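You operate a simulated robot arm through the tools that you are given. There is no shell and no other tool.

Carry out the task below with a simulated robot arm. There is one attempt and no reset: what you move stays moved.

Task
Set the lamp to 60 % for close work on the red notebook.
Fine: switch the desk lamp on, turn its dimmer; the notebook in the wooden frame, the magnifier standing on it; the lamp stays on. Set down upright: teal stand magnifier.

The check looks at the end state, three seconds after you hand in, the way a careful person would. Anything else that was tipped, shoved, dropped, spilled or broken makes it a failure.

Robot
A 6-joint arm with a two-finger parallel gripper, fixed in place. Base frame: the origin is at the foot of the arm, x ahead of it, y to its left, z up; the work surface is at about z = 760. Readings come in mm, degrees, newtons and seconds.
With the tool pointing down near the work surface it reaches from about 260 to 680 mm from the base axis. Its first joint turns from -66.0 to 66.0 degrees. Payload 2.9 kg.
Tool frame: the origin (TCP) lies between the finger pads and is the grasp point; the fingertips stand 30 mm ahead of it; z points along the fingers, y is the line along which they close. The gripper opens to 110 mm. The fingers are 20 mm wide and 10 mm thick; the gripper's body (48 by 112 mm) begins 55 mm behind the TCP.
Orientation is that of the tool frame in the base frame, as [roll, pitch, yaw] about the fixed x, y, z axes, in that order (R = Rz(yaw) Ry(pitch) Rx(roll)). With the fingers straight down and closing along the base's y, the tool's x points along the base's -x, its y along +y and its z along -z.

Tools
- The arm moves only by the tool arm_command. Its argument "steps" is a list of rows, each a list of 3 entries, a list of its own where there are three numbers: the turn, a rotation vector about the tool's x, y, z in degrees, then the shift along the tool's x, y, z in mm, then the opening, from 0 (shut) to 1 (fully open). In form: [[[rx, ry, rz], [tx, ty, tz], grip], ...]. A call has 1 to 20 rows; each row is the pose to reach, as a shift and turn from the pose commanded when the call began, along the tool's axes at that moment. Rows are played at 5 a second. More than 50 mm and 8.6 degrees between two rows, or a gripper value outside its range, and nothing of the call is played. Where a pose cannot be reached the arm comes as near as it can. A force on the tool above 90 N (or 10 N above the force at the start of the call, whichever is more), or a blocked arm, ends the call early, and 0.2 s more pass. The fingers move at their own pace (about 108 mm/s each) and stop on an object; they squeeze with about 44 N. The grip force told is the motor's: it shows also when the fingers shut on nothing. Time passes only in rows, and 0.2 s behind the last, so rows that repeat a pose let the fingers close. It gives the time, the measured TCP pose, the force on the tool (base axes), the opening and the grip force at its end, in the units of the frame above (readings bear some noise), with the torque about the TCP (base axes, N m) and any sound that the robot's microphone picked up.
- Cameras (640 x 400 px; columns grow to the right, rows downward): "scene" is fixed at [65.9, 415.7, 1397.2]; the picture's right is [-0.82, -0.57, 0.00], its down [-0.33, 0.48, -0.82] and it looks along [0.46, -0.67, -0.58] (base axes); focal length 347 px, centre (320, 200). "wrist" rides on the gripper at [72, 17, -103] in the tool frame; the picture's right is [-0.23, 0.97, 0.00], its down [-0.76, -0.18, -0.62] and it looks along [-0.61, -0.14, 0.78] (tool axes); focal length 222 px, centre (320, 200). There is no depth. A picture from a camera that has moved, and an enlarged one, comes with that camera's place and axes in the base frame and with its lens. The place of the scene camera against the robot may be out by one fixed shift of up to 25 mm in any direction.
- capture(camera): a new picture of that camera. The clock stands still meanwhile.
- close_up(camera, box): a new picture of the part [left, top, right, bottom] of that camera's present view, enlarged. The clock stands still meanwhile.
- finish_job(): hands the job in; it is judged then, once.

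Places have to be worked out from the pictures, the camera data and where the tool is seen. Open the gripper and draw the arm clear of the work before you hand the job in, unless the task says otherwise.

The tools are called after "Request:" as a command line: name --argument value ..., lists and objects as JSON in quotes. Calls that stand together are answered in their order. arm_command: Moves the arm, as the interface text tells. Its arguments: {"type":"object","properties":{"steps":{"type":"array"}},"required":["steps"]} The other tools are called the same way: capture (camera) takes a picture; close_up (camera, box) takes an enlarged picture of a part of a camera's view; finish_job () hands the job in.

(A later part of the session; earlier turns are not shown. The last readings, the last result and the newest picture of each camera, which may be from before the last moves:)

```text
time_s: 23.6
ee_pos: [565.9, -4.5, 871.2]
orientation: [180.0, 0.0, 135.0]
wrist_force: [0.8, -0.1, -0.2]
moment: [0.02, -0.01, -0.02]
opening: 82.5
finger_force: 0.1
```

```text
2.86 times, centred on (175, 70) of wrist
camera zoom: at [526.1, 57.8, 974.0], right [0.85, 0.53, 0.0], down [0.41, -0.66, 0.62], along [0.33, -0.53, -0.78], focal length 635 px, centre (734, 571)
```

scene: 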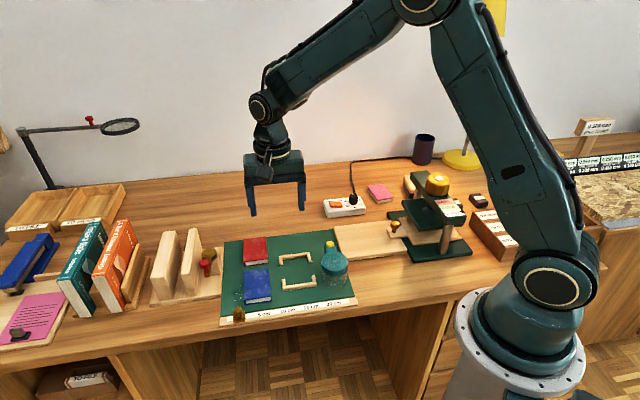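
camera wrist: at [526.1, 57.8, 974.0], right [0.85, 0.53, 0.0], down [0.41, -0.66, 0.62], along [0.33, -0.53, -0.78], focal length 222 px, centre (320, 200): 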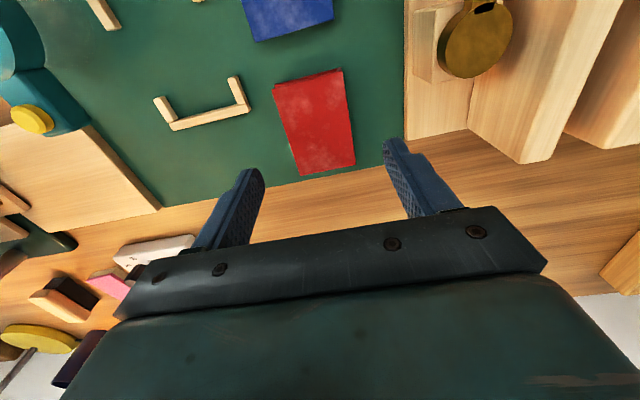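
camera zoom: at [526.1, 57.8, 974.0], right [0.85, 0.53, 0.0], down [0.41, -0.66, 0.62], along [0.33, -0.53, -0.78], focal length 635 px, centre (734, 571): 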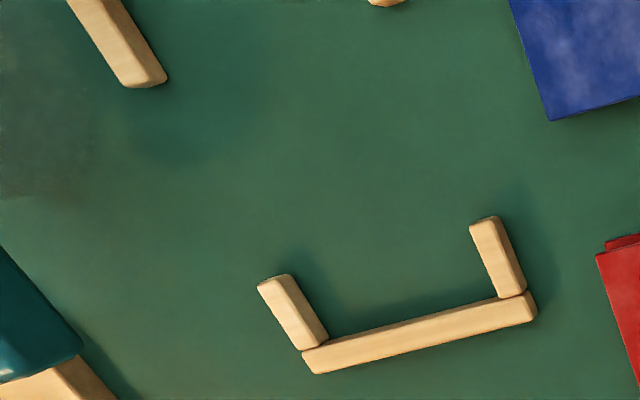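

The notebook is square to the tool, with its centre at (-2,-2) mm in tool axes. I centre on it and descend to just above the mat with the fingers open.

Request:
arm_command --steps '[[[0, 0, 0], [-2.1, -1.7, 0], 0.75], [[0, 0, 0], [-2.1, -1.7, 20], 0.75], [[0, 0, 0], [-2.1, -1.7, 40], 0.75], [[0, 0, 0], [-2.1, -1.7, 55], 0.75], [[0, 0, 0], [-2.1, -1.7, 65], 0.75], [[0, 0, 0], [-2.1, -1.7, 71], 0.75], [[0, 0, 0], [-2.1, -1.7, 71], 0.75], [[0, 0, 0], [-2.1, -1.7, 71], 0.75]]'

Request:
close_up --camera "scene" --box '[220, 200, 320, 280]'

Request:
capture --camera "wrist"

```text
time_s: 25.4
ee_pos: [567.8, -9.4, 799.5]
orientation: [180.0, -0.1, 135.1]
wrist_force: [0.1, -0.3, 0.3]
moment: [0.0, 0.0, 0.0]
opening: 82.2
finger_force: 0.1
```

```text
5.00 times, centred on (270, 240) of scene
camera zoom: at [65.9, 415.7, 1397.2], right [-0.82, -0.57, 0.0], down [-0.33, 0.48, -0.82], along [0.46, -0.67, -0.58], focal length 1734 px, centre (570, 0)
```

zoom: 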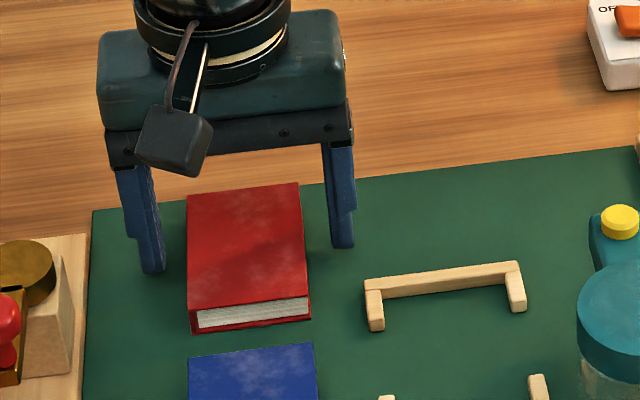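

```text
taken
camera wrist: at [526.9, 52.8, 902.8], right [0.85, 0.53, 0.0], down [0.41, -0.66, 0.62], along [0.33, -0.53, -0.78], focal length 222 px, centre (320, 200)
```

wrist: 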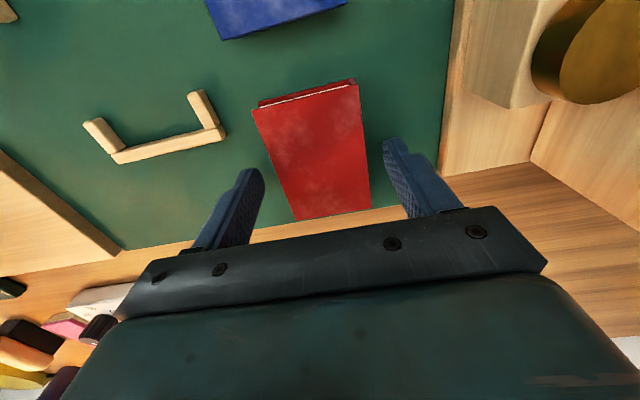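

No contact yet at z = 799.5 and both fingers are beside the book. I zoom in to check centring before closing.

Request:
close_up --camera "wrist" --box '[240, 60, 400, 230]'

```text
2.35 times, centred on (320, 145) of wrist
camera zoom: at [526.9, 52.8, 902.8], right [0.85, 0.53, 0.0], down [0.41, -0.66, 0.62], along [0.33, -0.53, -0.78], focal length 523 px, centre (320, 329)
```

zoom: 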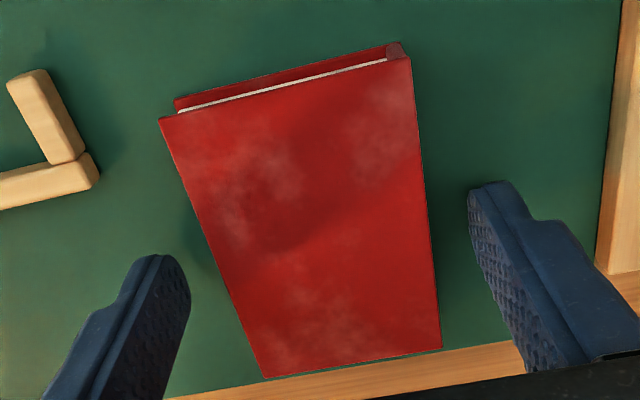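

The book is centred within about 1 mm. I lower 4 mm more and close on it.

Request:
arm_command --steps '[[[0, 0, 0], [0, 0, 2], 0.75], [[0, 0, 0], [0, 0, 4], 0.75], [[0, 0, 0], [0, 0, 4], 0.6], [[0, 0, 0], [0, 0, 4], 0.4], [[0, 0, 0], [0, 0, 4], 0.4], [[0, 0, 0], [0, 0, 4], 0.4], [[0, 0, 0], [0, 0, 4], 0.4]]'

Request:
close_up --camera "scene" --box '[220, 200, 320, 280]'

Request:
close_up --camera "wrist" --box '[240, 60, 400, 230]'

```text
time_s: 27.0
ee_pos: [566.8, -9.7, 796.3]
orientation: [-180.0, 0.0, 135.1]
wrist_force: [0.2, 0.8, 1.2]
moment: [-0.06, 0.0, 0.02]
opening: 56.8
finger_force: 44.0
```

```text
5.00 times, centred on (270, 240) of scene
camera zoom: at [65.9, 415.7, 1397.2], right [-0.82, -0.57, 0.0], down [-0.33, 0.48, -0.82], along [0.46, -0.67, -0.58], focal length 1734 px, centre (570, 0)
```

zoom: 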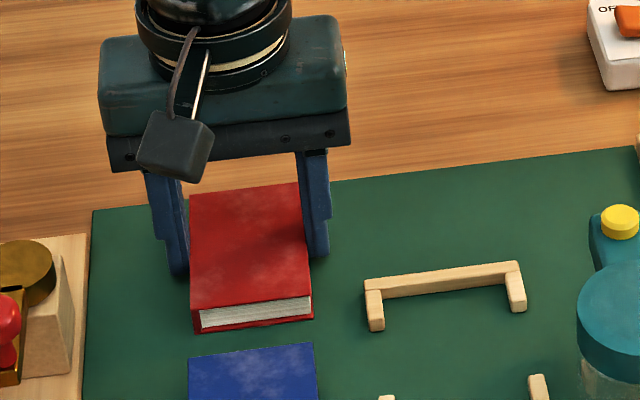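

```text
2.35 times, centred on (320, 145) of wrist
camera zoom: at [526.5, 52.9, 899.7], right [0.85, 0.53, 0.0], down [0.41, -0.66, 0.62], along [0.33, -0.53, -0.78], focal length 523 px, centre (320, 329)
```

zoom: 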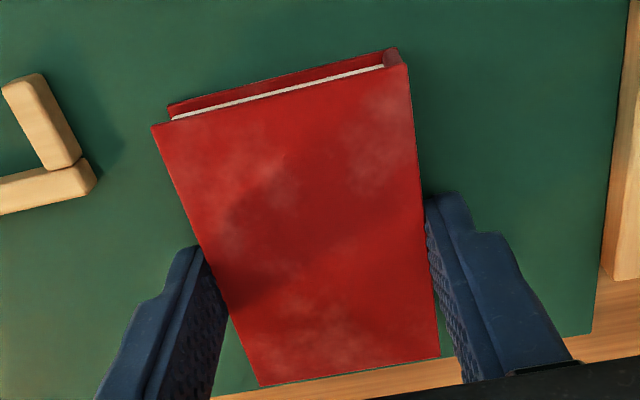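

The book is held, 57 mm across. I lift it straight up 50 mm and check that it hangs level.

Request:
arm_command --steps '[[[0, 0, 0], [0, 0, -5], 0.4], [[0, 0, 0], [0, 0, -15], 0.4], [[0, 0, 0], [0, 0, -30], 0.4], [[0, 0, 0], [0, 0, -50], 0.4], [[0, 0, 0], [0, 0, -50], 0.4]]'

Request:
close_up --camera "scene" --box '[220, 200, 320, 280]'

Request:
close_up --camera "wrist" --box '[240, 60, 400, 230]'

```text
time_s: 28.2
ee_pos: [564.7, -11.1, 846.5]
orientation: [-180.0, 0.0, 135.0]
wrist_force: [-0.7, -0.6, -0.4]
moment: [0.03, -0.01, 0.0]
opening: 56.7
finger_force: 44.3
```

```text
5.00 times, centred on (270, 240) of scene
camera zoom: at [65.9, 415.7, 1397.2], right [-0.82, -0.57, 0.0], down [-0.33, 0.48, -0.82], along [0.46, -0.67, -0.58], focal length 1734 px, centre (570, 0)
```

zoom: 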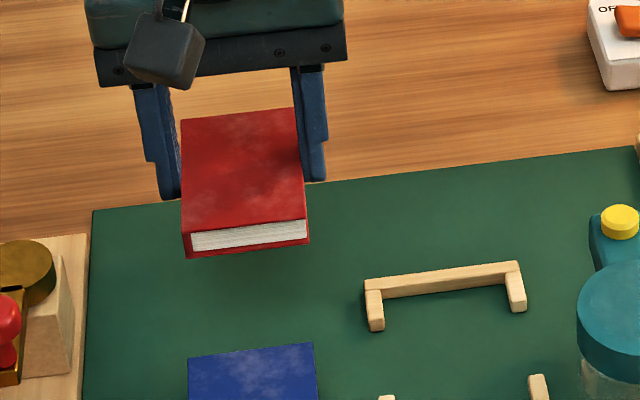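

```text
2.35 times, centred on (320, 145) of wrist
camera zoom: at [524.7, 51.7, 950.1], right [0.85, 0.53, 0.0], down [0.41, -0.66, 0.62], along [0.33, -0.53, -0.78], focal length 523 px, centre (320, 329)
```

zoom: 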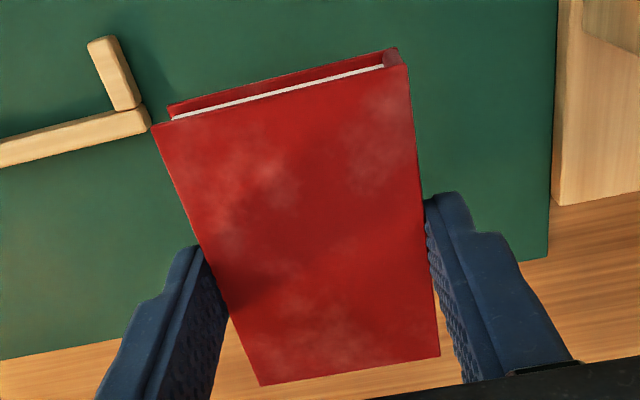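

The book hangs level and unmoved in the grip. I carry it over the frame at this height.

Request:
arm_command --steps '[[[0, 0, 0], [20, -24, 0], 0.4], [[0, 0, 0], [40, -48, 0], 0.4], [[0, 0, 0], [61, -71, 0], 0.4], [[0, 0, 0], [81, -95.2, 0], 0.4], [[0, 0, 0], [81, -95.2, 0], 0.4], [[0, 0, 0], [81, -95.2, 0], 0.4]]'

Request:
close_up --camera "wrist" --box '[240, 60, 400, 230]'

Request:
close_up --camera "scene" --box '[250, 210, 350, 300]'

Request:
capture --camera "wrist"

```text
time_s: 29.6
ee_pos: [439.5, -19.1, 845.7]
orientation: [180.0, -0.1, 135.0]
wrist_force: [0.2, -0.2, -0.3]
moment: [0.02, -0.01, 0.01]
opening: 56.6
finger_force: 44.5
```

```text
2.35 times, centred on (320, 145) of wrist
camera zoom: at [399.8, 43.1, 949.4], right [0.85, 0.53, 0.0], down [0.41, -0.66, 0.62], along [0.33, -0.53, -0.78], focal length 523 px, centre (320, 329)
```

zoom: 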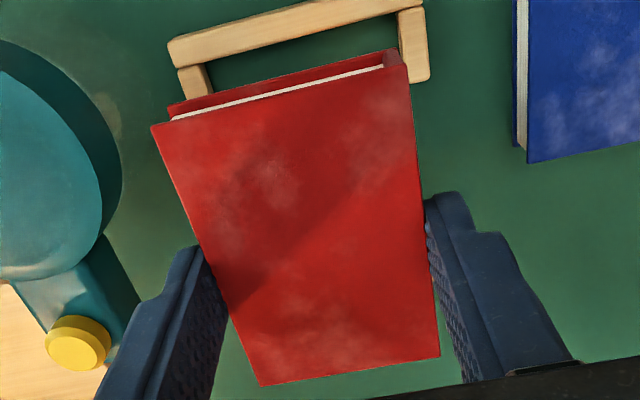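

```text
4.44 times, centred on (300, 255) of scene
camera zoom: at [65.9, 415.7, 1397.2], right [-0.82, -0.57, 0.0], down [-0.33, 0.48, -0.82], along [0.46, -0.67, -0.58], focal length 1541 px, centre (409, -44)
```

zoom: 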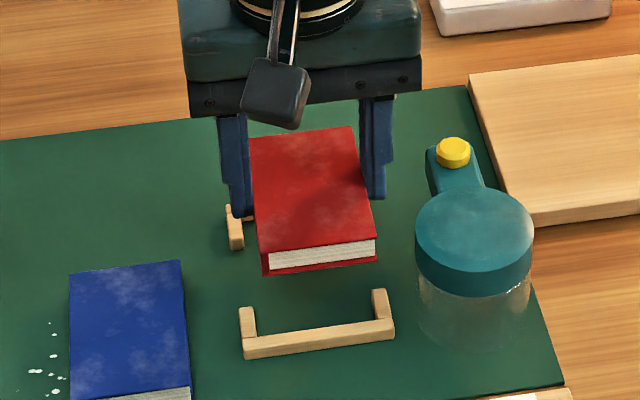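

```text
taken
camera wrist: at [399.8, 43.1, 949.4], right [0.85, 0.53, 0.0], down [0.41, -0.66, 0.62], along [0.33, -0.53, -0.78], focal length 222 px, centre (320, 200)
```

wrist: 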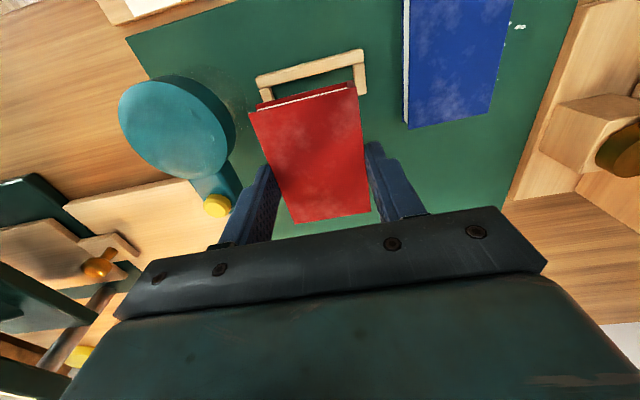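

The near bracket is visible just ahead of the held book. I zoom in on bracket and book edge to align them precisely.

Request:
close_up --camera "wrist" --box '[245, 40, 375, 120]'

Request:
close_up --camera "scene" --box '[290, 235, 350, 295]'

```text
4.92 times, centred on (310, 80) of wrist
camera zoom: at [399.8, 43.1, 949.4], right [0.85, 0.53, 0.0], down [0.41, -0.66, 0.62], along [0.33, -0.53, -0.78], focal length 1094 px, centre (369, 791)
```

zoom: 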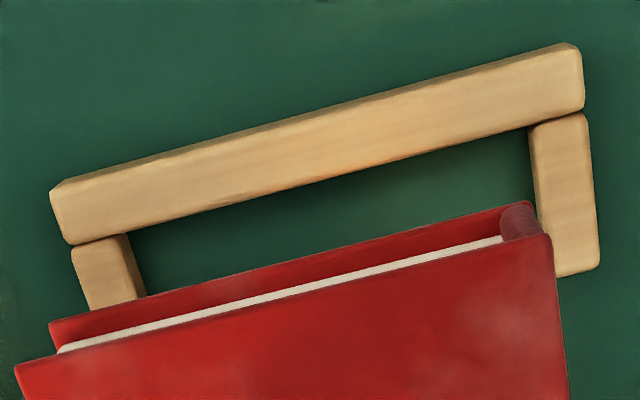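

```text
6.67 times, centred on (320, 265) of scene
camera zoom: at [65.9, 415.7, 1397.2], right [-0.82, -0.57, 0.0], down [-0.33, 0.48, -0.82], along [0.46, -0.67, -0.58], focal length 2311 px, centre (320, -233)
```

zoom: 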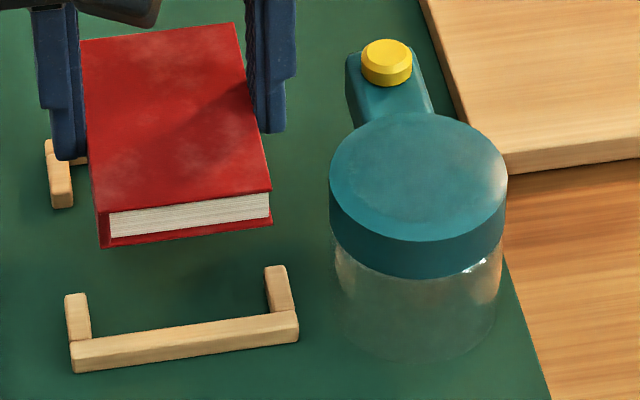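

The near bracket's inner edge is about 1 mm ahead of the book, and the frame is about 3 mm to tool +y. I shift (-1.2,+3) and lower to about 5 mm above the bracket tops to re-check.

Request:
arm_command --steps '[[[0, 0, 0], [-1.2, 3, 0], 0.4], [[0, 0, 0], [-1.2, 3, 12], 0.4], [[0, 0, 0], [-1.2, 3, 25], 0.4], [[0, 0, 0], [-1.2, 3, 36], 0.4], [[0, 0, 0], [-1.2, 3, 36], 0.4]]'

Request:
close_up --camera "wrist" --box '[245, 40, 375, 120]'

Request:
close_up --camera "scene" --box '[270, 235, 330, 295]'

```text
time_s: 30.8
ee_pos: [444.0, -17.7, 811.1]
orientation: [180.0, 0.0, 134.9]
wrist_force: [0.1, 0.1, -0.7]
moment: [0.03, -0.03, -0.01]
opening: 56.8
finger_force: 44.2
```

```text
4.92 times, centred on (310, 80) of wrist
camera zoom: at [403.4, 45.0, 913.4], right [0.85, 0.53, 0.0], down [0.41, -0.66, 0.62], along [0.33, -0.53, -0.78], focal length 1094 px, centre (369, 791)
```

zoom: 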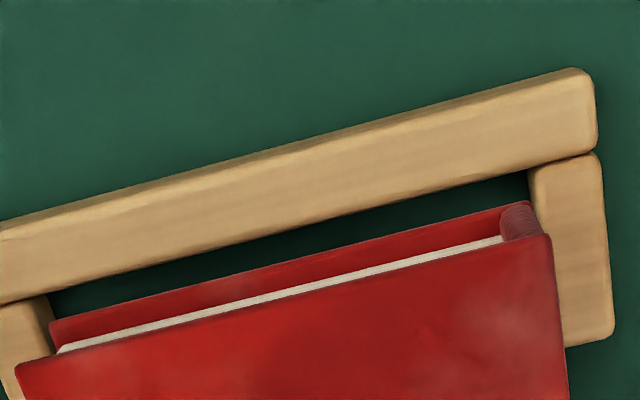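

```text
6.67 times, centred on (300, 265) of scene
camera zoom: at [65.9, 415.7, 1397.2], right [-0.82, -0.57, 0.0], down [-0.33, 0.48, -0.82], along [0.46, -0.67, -0.58], focal length 2311 px, centre (453, -233)
```

zoom: 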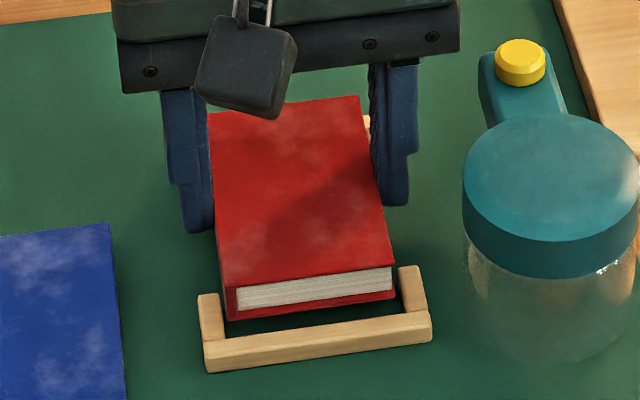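

The gaps are now about 2.5 mm on the near side, with 1.3 and 1.8 mm at the sides, so the book is centred over the frame. I lower slowly, checking force on the way.

Request:
arm_command --steps '[[[0, 0, 0], [0, 0, 3], 0.4], [[0, 0, 0], [0, 0, 5], 0.4], [[0, 0, 0], [0, 0, 7], 0.4], [[0, 0, 0], [0, 0, 9], 0.4], [[0, 0, 0], [0, 0, 9], 0.4]]'

Request:
close_up --camera "wrist" --box '[245, 40, 375, 120]'

Request:
close_up --camera "scene" --box '[270, 235, 330, 295]'

```text
time_s: 32.0
ee_pos: [445.8, -19.5, 801.0]
orientation: [-179.9, 0.1, 135.0]
wrist_force: [0.9, -0.1, 0.0]
moment: [0.01, -0.02, -0.01]
opening: 56.7
finger_force: 44.3
```

```text
4.92 times, centred on (310, 80) of wrist
camera zoom: at [404.3, 43.7, 903.9], right [0.85, 0.53, 0.0], down [0.41, -0.66, 0.62], along [0.33, -0.53, -0.78], focal length 1094 px, centre (369, 791)
```

zoom: 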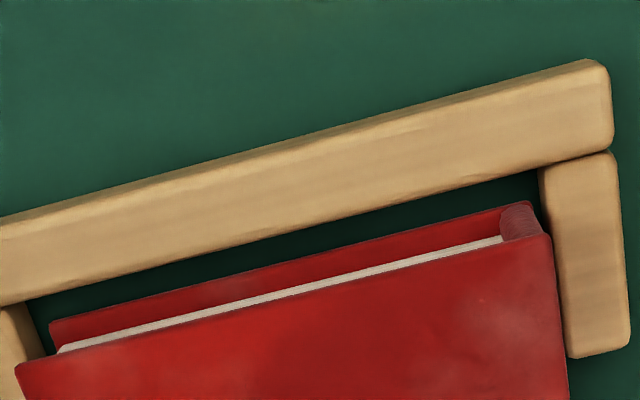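

```text
6.67 times, centred on (300, 265) of scene
camera zoom: at [65.9, 415.7, 1397.2], right [-0.82, -0.57, 0.0], down [-0.33, 0.48, -0.82], along [0.46, -0.67, -0.58], focal length 2311 px, centre (453, -233)
```

zoom: 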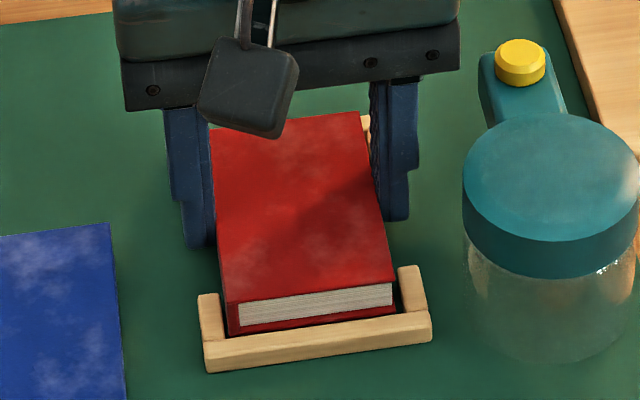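

No contact force and the book's bottom has dropped below the bracket tops. I continue to the mat.

Request:
arm_command --steps '[[[0, 0, 0], [0, 0, 1.5], 0.4], [[0, 0, 0], [0, 0, 3], 0.4], [[0, 0, 0], [0, 0, 4], 0.4], [[0, 0, 0], [0, 0, 4], 0.4]]'

Request:
close_up --camera "scene" --box '[270, 235, 330, 295]'

```text
time_s: 33.0
ee_pos: [443.9, -19.4, 798.1]
orientation: [-179.9, 0.0, 135.0]
wrist_force: [-0.5, 0.1, 0.3]
moment: [0.0, 0.01, 0.03]
opening: 56.9
finger_force: 44.1
```

```text
6.67 times, centred on (300, 265) of scene
camera zoom: at [65.9, 415.7, 1397.2], right [-0.82, -0.57, 0.0], down [-0.33, 0.48, -0.82], along [0.46, -0.67, -0.58], focal length 2311 px, centre (453, -233)
```

zoom: 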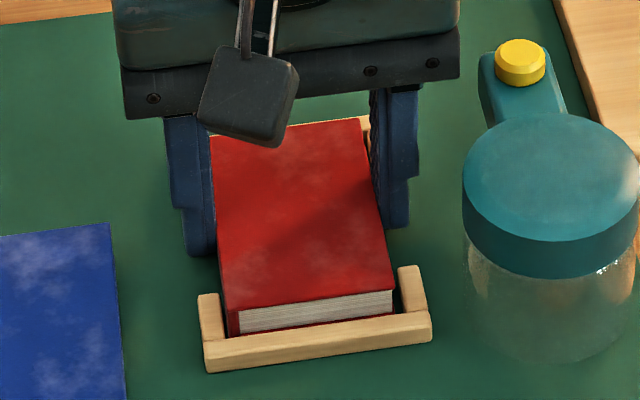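

Still no contact at z = 798, and the book should touch at about 796. I lower another 2.5 mm in small steps.

Request:
arm_command --steps '[[[0, 0, 0], [0, 0, 0.8], 0.4], [[0, 0, 0], [0, 0, 1.6], 0.4], [[0, 0, 0], [0, 0, 2.5], 0.4], [[0, 0, 0], [0, 0, 2.5], 0.4]]'

Request:
close_up --camera "scene" --box '[270, 235, 330, 295]'

Request:
close_up --camera "wrist" --box '[225, 40, 405, 230]'

```text
time_s: 34.0
ee_pos: [445.4, -19.5, 795.9]
orientation: [179.9, 0.0, 135.0]
wrist_force: [-8.1, 3.6, 29.8]
moment: [0.12, 0.47, 0.04]
opening: 56.9
finger_force: 43.9
```

```text
6.67 times, centred on (300, 265) of scene
camera zoom: at [65.3, 415.8, 1397.2], right [-0.82, -0.57, 0.0], down [-0.33, 0.48, -0.82], along [0.46, -0.67, -0.58], focal length 2311 px, centre (453, -233)
```

zoom: 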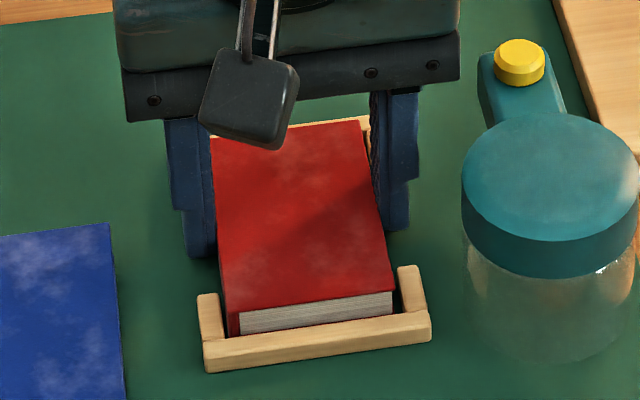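

```text
2.11 times, centred on (315, 135) of wrist
camera zoom: at [403.9, 43.6, 899.5], right [0.85, 0.53, 0.0], down [0.41, -0.66, 0.62], along [0.33, -0.53, -0.78], focal length 468 px, centre (330, 337)
```

zoom: 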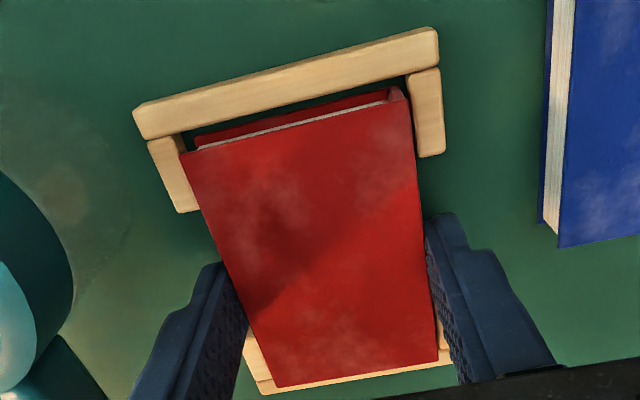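

The book touches the mat at z = 796 with 30 N, sitting inside both brackets. I ease the pressure, open slightly, and lift away.

Request:
arm_command --steps '[[[0, 0, 0], [0, 0, -3], 0.4], [[0, 0, 0], [0, 0, -3], 0.55], [[0, 0, 0], [0, 0, -3], 0.62], [[0, 0, 0], [0, 0, -3], 0.62], [[0, 0, 0], [0, 0, -10], 0.62], [[0, 0, 0], [0, 0, -30], 0.62], [[0, 0, 0], [0, 0, -70], 0.62], [[0, 0, 0], [0, 0, -110], 0.62], [[0, 0, 0], [0, 0, -110], 0.62]]'

Request:
capture --camera "wrist"

Request:
close_up --camera "scene" --box '[270, 220, 360, 300]'

```text
time_s: 36.0
ee_pos: [442.6, -20.5, 903.9]
orientation: [179.9, 0.0, 135.0]
wrist_force: [0.3, -0.3, 0.2]
moment: [0.01, -0.01, -0.01]
opening: 68.2
finger_force: 0.0
```

```text
taken
camera wrist: at [403.5, 42.1, 1007.4], right [0.85, 0.53, 0.0], down [0.41, -0.66, 0.62], along [0.33, -0.53, -0.78], focal length 222 px, centre (320, 200)
```

wrist: 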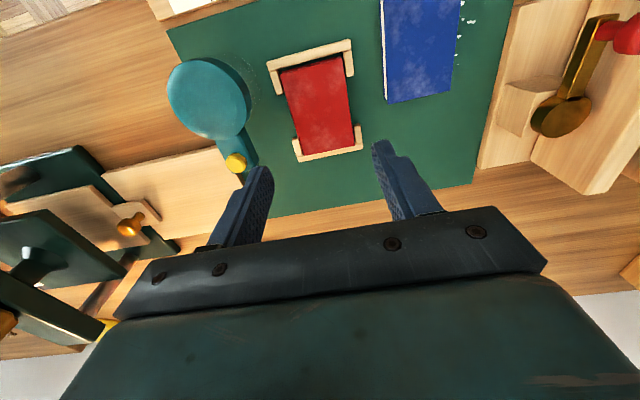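

```text
5.00 times, centred on (315, 260) of scene
camera zoom: at [65.9, 415.7, 1397.2], right [-0.82, -0.57, 0.0], down [-0.33, 0.48, -0.82], along [0.46, -0.67, -0.58], focal length 1734 px, centre (345, -100)
```

zoom: 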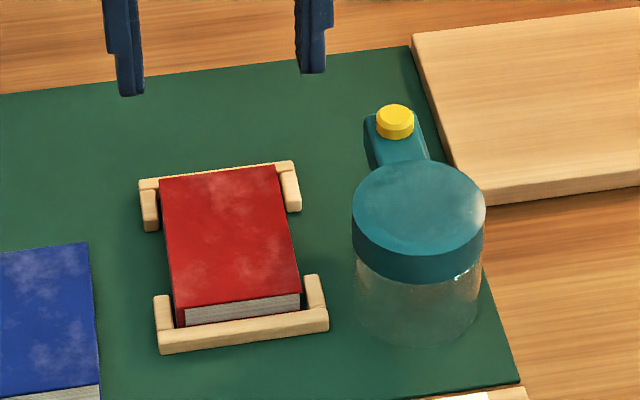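

The notebook lies flat inside the frame. Next I measure the teal magnifier, whose handle points roughly along tool -x.

Request:
close_up --camera "wrist" --box '[150, 40, 290, 190]'

Request:
close_up --camera "wrist" --box '[255, 30, 375, 170]'

Request:
close_up --camera "scene" --box '[310, 235, 355, 295]'

```text
2.67 times, centred on (220, 115) of wrist
camera zoom: at [403.5, 42.1, 1007.4], right [0.85, 0.53, 0.0], down [0.41, -0.66, 0.62], along [0.33, -0.53, -0.78], focal length 592 px, centre (587, 427)
```

zoom: 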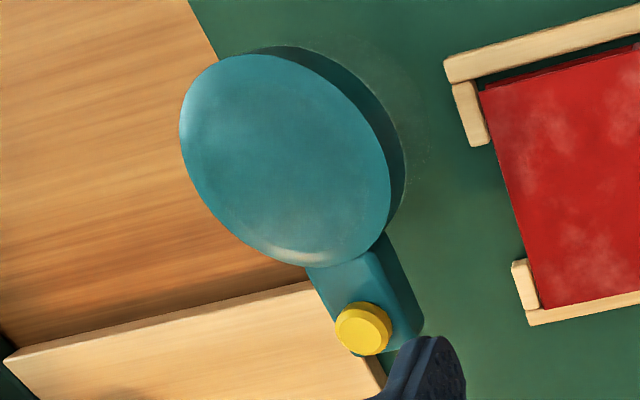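

```text
2.86 times, centred on (315, 100) of wrist
camera zoom: at [403.5, 42.1, 1007.4], right [0.85, 0.53, 0.0], down [0.41, -0.66, 0.62], along [0.33, -0.53, -0.78], focal length 635 px, centre (334, 486)
```

zoom: 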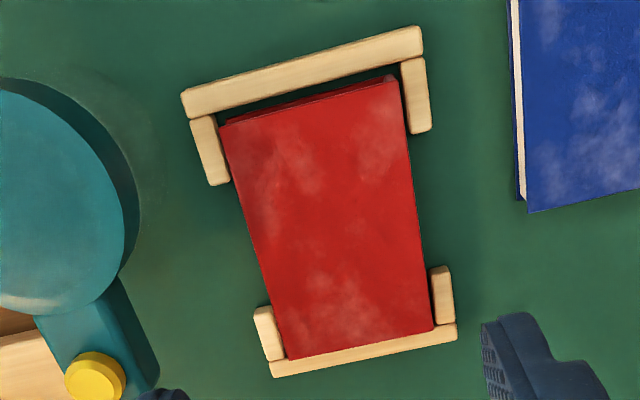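

```text
6.67 times, centred on (332, 265) of scene
camera zoom: at [65.9, 415.7, 1397.2], right [-0.82, -0.57, 0.0], down [-0.33, 0.48, -0.82], along [0.46, -0.67, -0.58], focal length 2311 px, centre (237, -233)
```

zoom: 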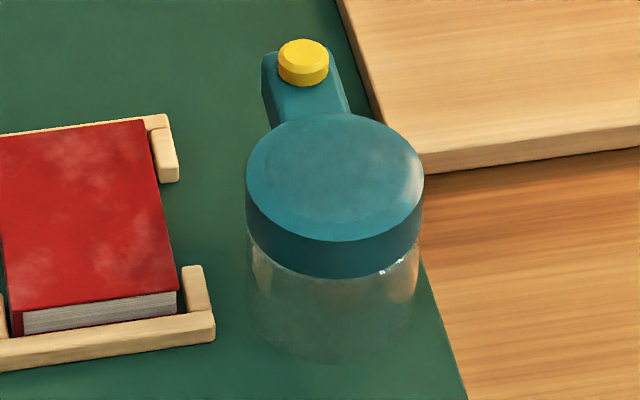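

The magnifier ring (about 60 mm across, top near z = 813) is centred around (45,-85) in tool axes. The book centre is around (4,1.6). I hover over the magnifier with a 74 mm opening.

Request:
arm_command --steps '[[[0, 0, 0], [15, -28, 5], 0.67], [[0, 0, 0], [30, -57, 15], 0.67], [[0, 0, 0], [45, -85, 30], 0.67], [[0, 0, 0], [45, -85, 30], 0.67], [[0, 0, 0], [45, -85, 30], 0.67]]'

Request:
capture --camera "wrist"

Request:
close_up --camera "scene" --box '[290, 190, 380, 300]'

```text
time_s: 37.2
ee_pos: [353.1, -46.3, 875.7]
orientation: [180.0, 0.0, 135.0]
wrist_force: [0.1, -0.5, 0.4]
moment: [0.01, -0.05, 0.01]
opening: 73.8
finger_force: 0.1
```

```text
taken
camera wrist: at [311.9, 17.4, 978.5], right [0.85, 0.53, 0.0], down [0.41, -0.66, 0.62], along [0.33, -0.53, -0.78], focal length 222 px, centre (320, 200)
```

wrist: 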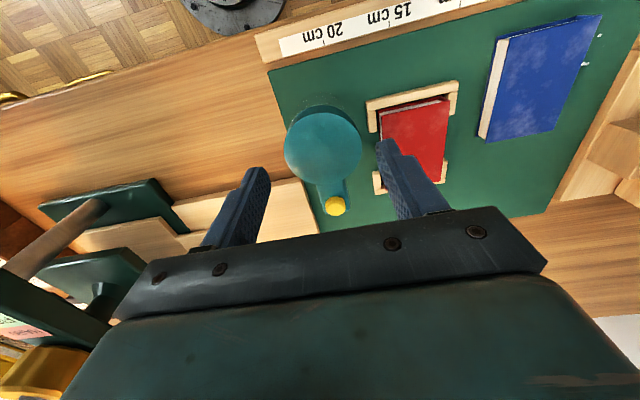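

```text
3.64 times, centred on (335, 245) of scene
camera zoom: at [65.9, 415.7, 1397.2], right [-0.82, -0.57, 0.0], down [-0.33, 0.48, -0.82], along [0.46, -0.67, -0.58], focal length 1261 px, centre (266, 36)
```

zoom: 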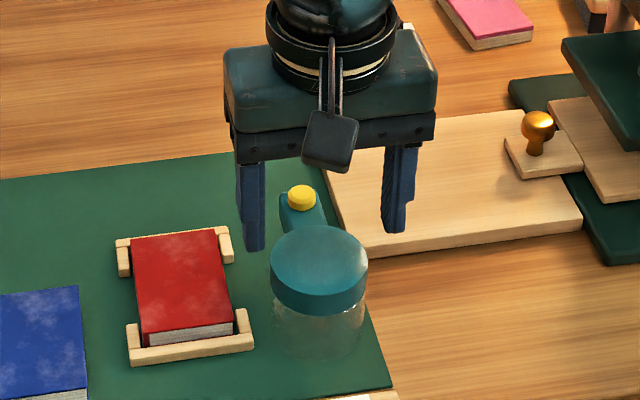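

I zoom on the magnifier from this hover to fix its centre and handle direction relative to the fingers.

Request:
close_up --camera "wrist" --box '[260, 80, 420, 220]'

```text
2.86 times, centred on (340, 150) of wrist
camera zoom: at [311.9, 17.4, 978.5], right [0.85, 0.53, 0.0], down [0.41, -0.66, 0.62], along [0.33, -0.53, -0.78], focal length 635 px, centre (263, 343)
```

zoom: 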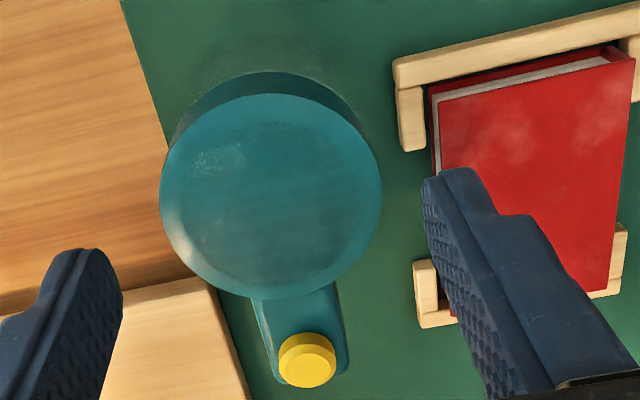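

The magnifier centre is about (-5,+1) from the tool axis, with its handle straight along -x and clear of the fingers. I centre and descend to z ≈ 810, which keeps the fingertips above the frame.

Request:
arm_command --steps '[[[0, 0, 0], [-5, 1, 0], 0.65], [[0, 0, 0], [-5, 1, 18], 0.65], [[0, 0, 0], [-5, 1, 36], 0.65], [[0, 0, 0], [-5, 1, 52], 0.65], [[0, 0, 0], [-5, 1, 64], 0.65], [[0, 0, 0], [-5, 1, 64], 0.65]]'

Request:
close_up --camera "wrist" --box '[240, 80, 420, 240]'

Request:
close_up --camera "scene" --box '[290, 210, 370, 300]'

```text
time_s: 38.6
ee_pos: [357.7, -49.7, 811.6]
orientation: [179.9, 0.0, 134.9]
wrist_force: [-0.8, 0.0, 0.3]
moment: [0.02, -0.02, 0.03]
opening: 71.6
finger_force: 0.1
```

```text
2.50 times, centred on (330, 160) of wrist
camera zoom: at [316.4, 13.6, 914.5], right [0.85, 0.53, 0.0], down [0.41, -0.66, 0.62], along [0.33, -0.53, -0.78], focal length 555 px, centre (295, 300)
```

zoom: 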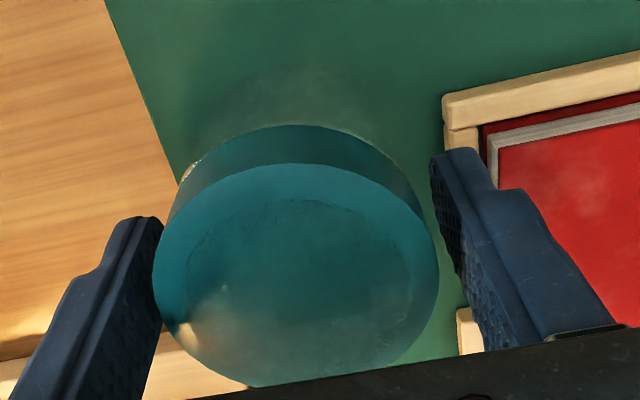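

```text
4.44 times, centred on (330, 255) of scene
camera zoom: at [65.9, 415.7, 1397.2], right [-0.82, -0.57, 0.0], down [-0.33, 0.48, -0.82], along [0.46, -0.67, -0.58], focal length 1541 px, centre (276, -44)
```

zoom: 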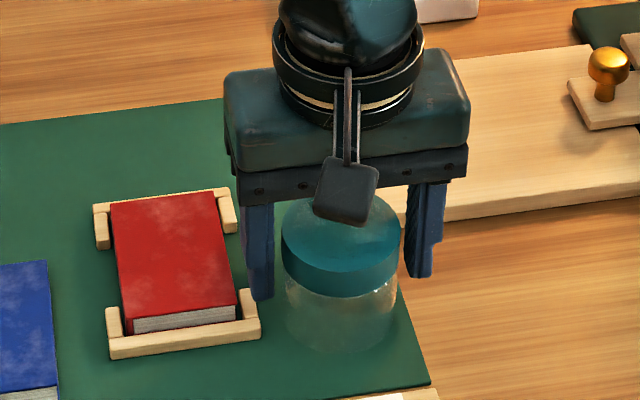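

The fingers are centred around the ring with no contact. I close on it.

Request:
arm_command --steps '[[[0, 0, 0], [0, 0, 0], 0.6], [[0, 0, 0], [0, 0, 0], 0.5], [[0, 0, 0], [0, 0, 0], 0.45], [[0, 0, 0], [0, 0, 0], 0.45], [[0, 0, 0], [0, 0, 0], 0.45]]'

Request:
close_up --camera "wrist" --box '[240, 80, 420, 240]'

Request:
close_up --camera "scene" --box '[290, 210, 370, 300]'

```text
time_s: 39.8
ee_pos: [357.7, -49.8, 811.1]
orientation: [180.0, -0.1, 135.0]
wrist_force: [-0.1, -0.5, -0.7]
moment: [-0.01, -0.01, -0.01]
opening: 59.2
finger_force: 44.0
```

```text
2.50 times, centred on (330, 160) of wrist
camera zoom: at [316.3, 13.6, 914.6], right [0.85, 0.53, 0.0], down [0.41, -0.66, 0.62], along [0.33, -0.53, -0.78], focal length 555 px, centre (295, 300)
```

zoom: 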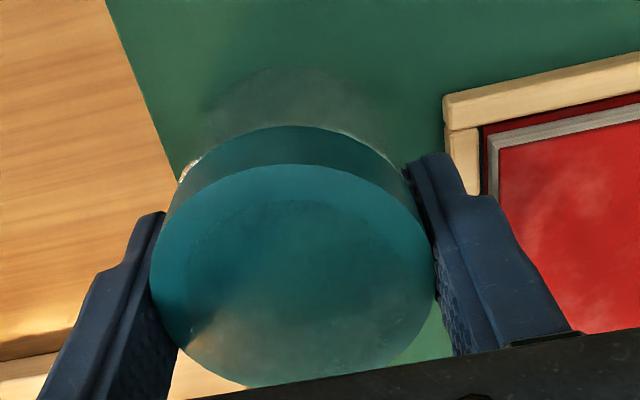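

```text
4.44 times, centred on (330, 255) of scene
camera zoom: at [65.9, 415.7, 1397.2], right [-0.82, -0.57, 0.0], down [-0.33, 0.48, -0.82], along [0.46, -0.67, -0.58], focal length 1541 px, centre (276, -44)
```

zoom: 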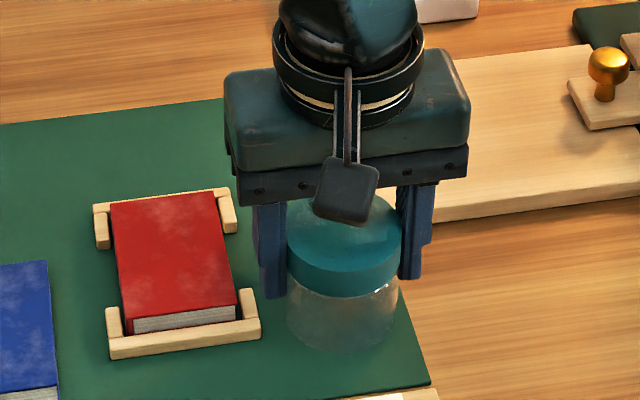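

The magnifier is held at 59 mm across. I lift it 40 mm straight up and check that it stays upright.

Request:
arm_command --steps '[[[0, 0, 0], [0, 0, -4], 0.45], [[0, 0, 0], [0, 0, -12], 0.45], [[0, 0, 0], [0, 0, -25], 0.45], [[0, 0, 0], [0, 0, -42], 0.45], [[0, 0, 0], [0, 0, -42], 0.45]]'

Request:
close_up --camera "scene" --box '[280, 200, 370, 300]'

Request:
close_up --camera "wrist" --box '[240, 80, 440, 240]'

```text
time_s: 41.0
ee_pos: [355.8, -49.5, 854.5]
orientation: [180.0, 0.1, 135.0]
wrist_force: [-0.3, -0.4, -1.2]
moment: [-0.04, -0.02, 0.01]
opening: 59.5
finger_force: 43.9
```

```text
4.00 times, centred on (325, 250) of scene
camera zoom: at [65.9, 415.7, 1397.2], right [-0.82, -0.57, 0.0], down [-0.33, 0.48, -0.82], along [0.46, -0.67, -0.58], focal length 1387 px, centre (300, 0)
```

zoom: 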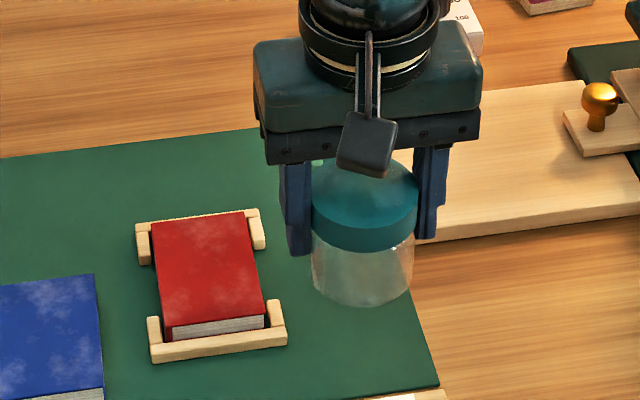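

```text
2.50 times, centred on (340, 160) of wrist
camera zoom: at [316.0, 13.1, 956.6], right [0.85, 0.53, 0.0], down [0.41, -0.66, 0.62], along [0.33, -0.53, -0.78], focal length 555 px, centre (270, 300)
```

zoom: 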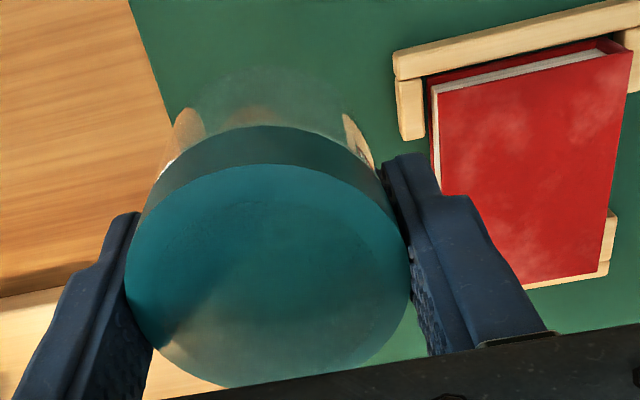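

It hangs upright. From this view the book centre is (-38.7,82.5) and the magnifier centre (3.5,0.3), so I shift (-41.7,+82.3) at this height.

Request:
arm_command --steps '[[[0, 0, 0], [-10, 20, 0], 0.45], [[0, 0, 0], [-21, 41, 0], 0.45], [[0, 0, 0], [-31, 62, 0], 0.45], [[0, 0, 0], [-41.7, 82.3, 0], 0.45], [[0, 0, 0], [-41.7, 82.3, 0], 0.45], [[0, 0, 0], [-41.7, 82.3, 0], 0.45]]'

Request:
close_up --camera "scene" --box '[260, 200, 350, 300]'

Request:
close_up --camera "wrist" --box '[220, 40, 420, 240]'

```text
time_s: 42.4
ee_pos: [445.9, -22.5, 852.4]
orientation: [-180.0, 0.0, 135.0]
wrist_force: [-1.1, -0.7, -0.9]
moment: [0.0, 0.04, -0.04]
opening: 59.4
finger_force: 44.7
```

```text
4.00 times, centred on (305, 250) of scene
camera zoom: at [66.0, 415.7, 1397.2], right [-0.82, -0.57, 0.0], down [-0.33, 0.48, -0.82], along [0.46, -0.67, -0.58], focal length 1387 px, centre (380, 0)
```

zoom: 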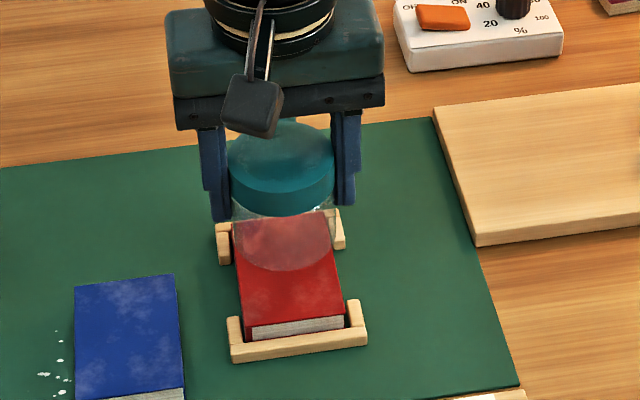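

```text
2.00 times, centred on (320, 140) of wrist
camera zoom: at [405.7, 41.1, 956.0], right [0.85, 0.53, 0.0], down [0.41, -0.66, 0.62], along [0.33, -0.53, -0.78], focal length 444 px, centre (320, 320)
```

zoom: 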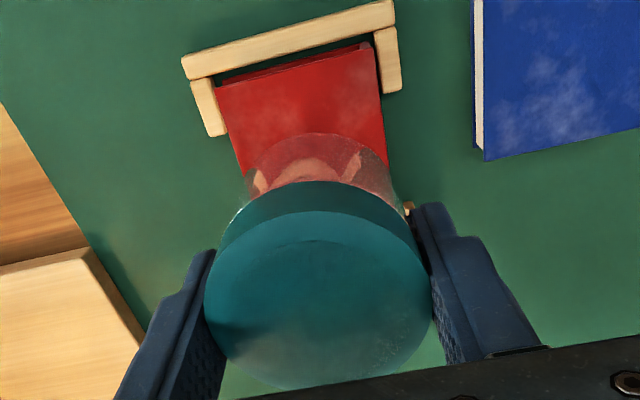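

The magnifier is aligned over the book to within about 2 mm. I lower most of the way, then feel for contact.

Request:
arm_command --steps '[[[0, 0, 0], [0, 0, 7], 0.45], [[0, 0, 0], [0, 0, 14], 0.45], [[0, 0, 0], [0, 0, 19], 0.45], [[0, 0, 0], [0, 0, 21], 0.45], [[0, 0, 0], [0, 0, 21], 0.45]]'

Request:
close_up --camera "scene" --box '[275, 210, 335, 295]'

```text
time_s: 43.6
ee_pos: [444.2, -20.7, 832.7]
orientation: [-179.9, 0.1, 135.0]
wrist_force: [-0.1, 0.7, -1.5]
moment: [0.01, 0.01, -0.03]
opening: 59.0
finger_force: 44.0
```

```text
4.71 times, centred on (305, 252) of scene
camera zoom: at [66.0, 415.7, 1397.2], right [-0.82, -0.57, 0.0], down [-0.33, 0.48, -0.82], along [0.46, -0.67, -0.58], focal length 1632 px, centre (391, -47)
```

zoom: 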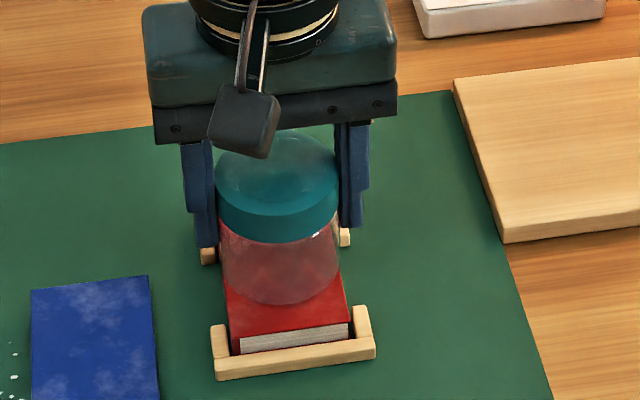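

Nearly down at z = 832.7 with no contact yet. I continue in 1 mm steps.

Request:
arm_command --steps '[[[0, 0, 0], [0, 0, 1], 0.45], [[0, 0, 0], [0, 0, 2], 0.45], [[0, 0, 0], [0, 0, 3], 0.45], [[0, 0, 0], [0, 0, 3], 0.45]]'

```text
time_s: 44.6
ee_pos: [443.9, -21.2, 829.3]
orientation: [-180.0, 0.0, 135.0]
wrist_force: [-4.2, 1.8, 10.2]
moment: [0.09, 0.24, -0.01]
opening: 59.3
finger_force: 44.0
```

Contact at z ≈ 829 with 10 N: the magnifier stands on the book. I ease up 1 mm and open gently to 70 mm.

Request:
arm_command --steps '[[[0, 0, 0], [0, 0, -1], 0.45], [[0, 0, 0], [0, 0, -1], 0.56], [[0, 0, 0], [0, 0, -1], 0.6], [[0, 0, 0], [0, 0, -1], 0.65], [[0, 0, 0], [0, 0, -1], 0.65]]'

Request:
close_up --camera "scene" --box '[275, 210, 335, 295]'

Request:
close_up --camera "wrist" --box '[220, 40, 420, 240]'

```text
time_s: 45.8
ee_pos: [444.3, -20.7, 831.1]
orientation: [180.0, 0.1, 135.0]
wrist_force: [-0.3, 0.6, -0.8]
moment: [0.0, 0.01, -0.03]
opening: 71.4
finger_force: 0.0
```

```text
4.71 times, centred on (305, 252) of scene
camera zoom: at [65.9, 415.7, 1397.2], right [-0.82, -0.57, 0.0], down [-0.33, 0.48, -0.82], along [0.46, -0.67, -0.58], focal length 1632 px, centre (391, -47)
```

zoom: 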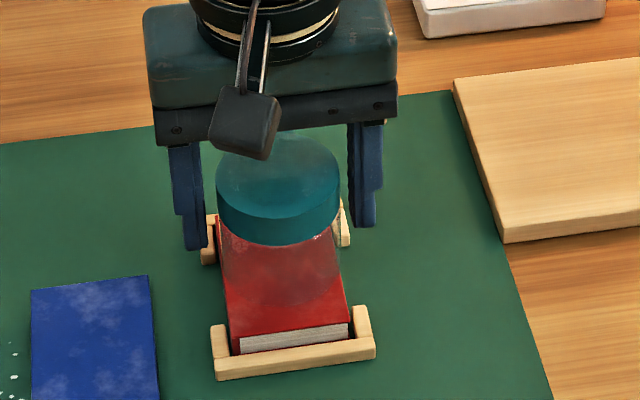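

```text
2.00 times, centred on (320, 140) of wrist
camera zoom: at [404.2, 41.9, 933.8], right [0.85, 0.53, 0.0], down [0.41, -0.66, 0.62], along [0.33, -0.53, -0.78], focal length 444 px, centre (320, 320)
```

zoom: 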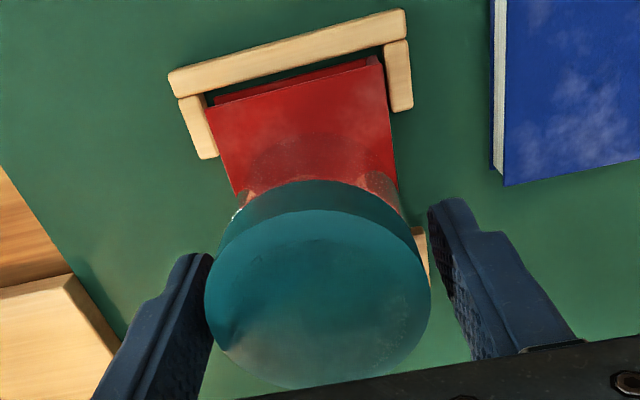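

The magnifier is released and standing on the book, with the fingers clear of it. I lift straight up.

Request:
arm_command --steps '[[[0, 0, 0], [0, 0, -8], 0.65], [[0, 0, 0], [0, 0, -25], 0.65], [[0, 0, 0], [0, 0, -50], 0.65], [[0, 0, 0], [0, 0, -90], 0.7], [[0, 0, 0], [0, 0, -130], 0.8], [[0, 0, 0], [0, 0, -130], 0.8]]'

Request:
capture --camera "wrist"

Request:
close_up --camera "scene" --box '[265, 220, 345, 300]'

Request:
close_up --camera "wrist" --box '[240, 30, 400, 190]'

```text
time_s: 47.2
ee_pos: [445.0, -23.7, 961.9]
orientation: [179.9, 0.0, 135.0]
wrist_force: [-1.0, 0.2, -0.8]
moment: [-0.02, 0.01, 0.0]
opening: 88.2
finger_force: 0.1
```

```text
taken
camera wrist: at [405.1, 39.6, 1065.6], right [0.85, 0.53, 0.0], down [0.41, -0.66, 0.62], along [0.33, -0.53, -0.78], focal length 222 px, centre (320, 200)
```

wrist: 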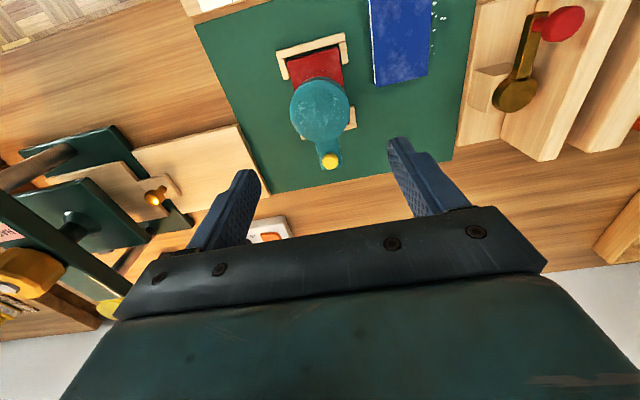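

```text
5.00 times, centred on (305, 260) of scene
camera zoom: at [65.9, 415.7, 1397.2], right [-0.82, -0.57, 0.0], down [-0.33, 0.48, -0.82], along [0.46, -0.67, -0.58], focal length 1734 px, centre (395, -100)
```

zoom: 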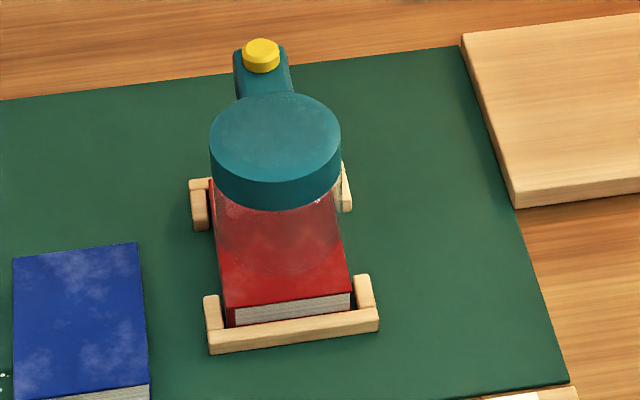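

```text
2.50 times, centred on (320, 110) of wrist
camera zoom: at [405.1, 39.6, 1065.6], right [0.85, 0.53, 0.0], down [0.41, -0.66, 0.62], along [0.33, -0.53, -0.78], focal length 555 px, centre (320, 425)
```

zoom: 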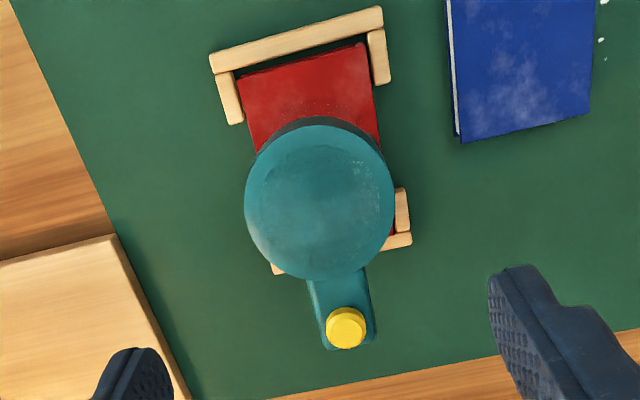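

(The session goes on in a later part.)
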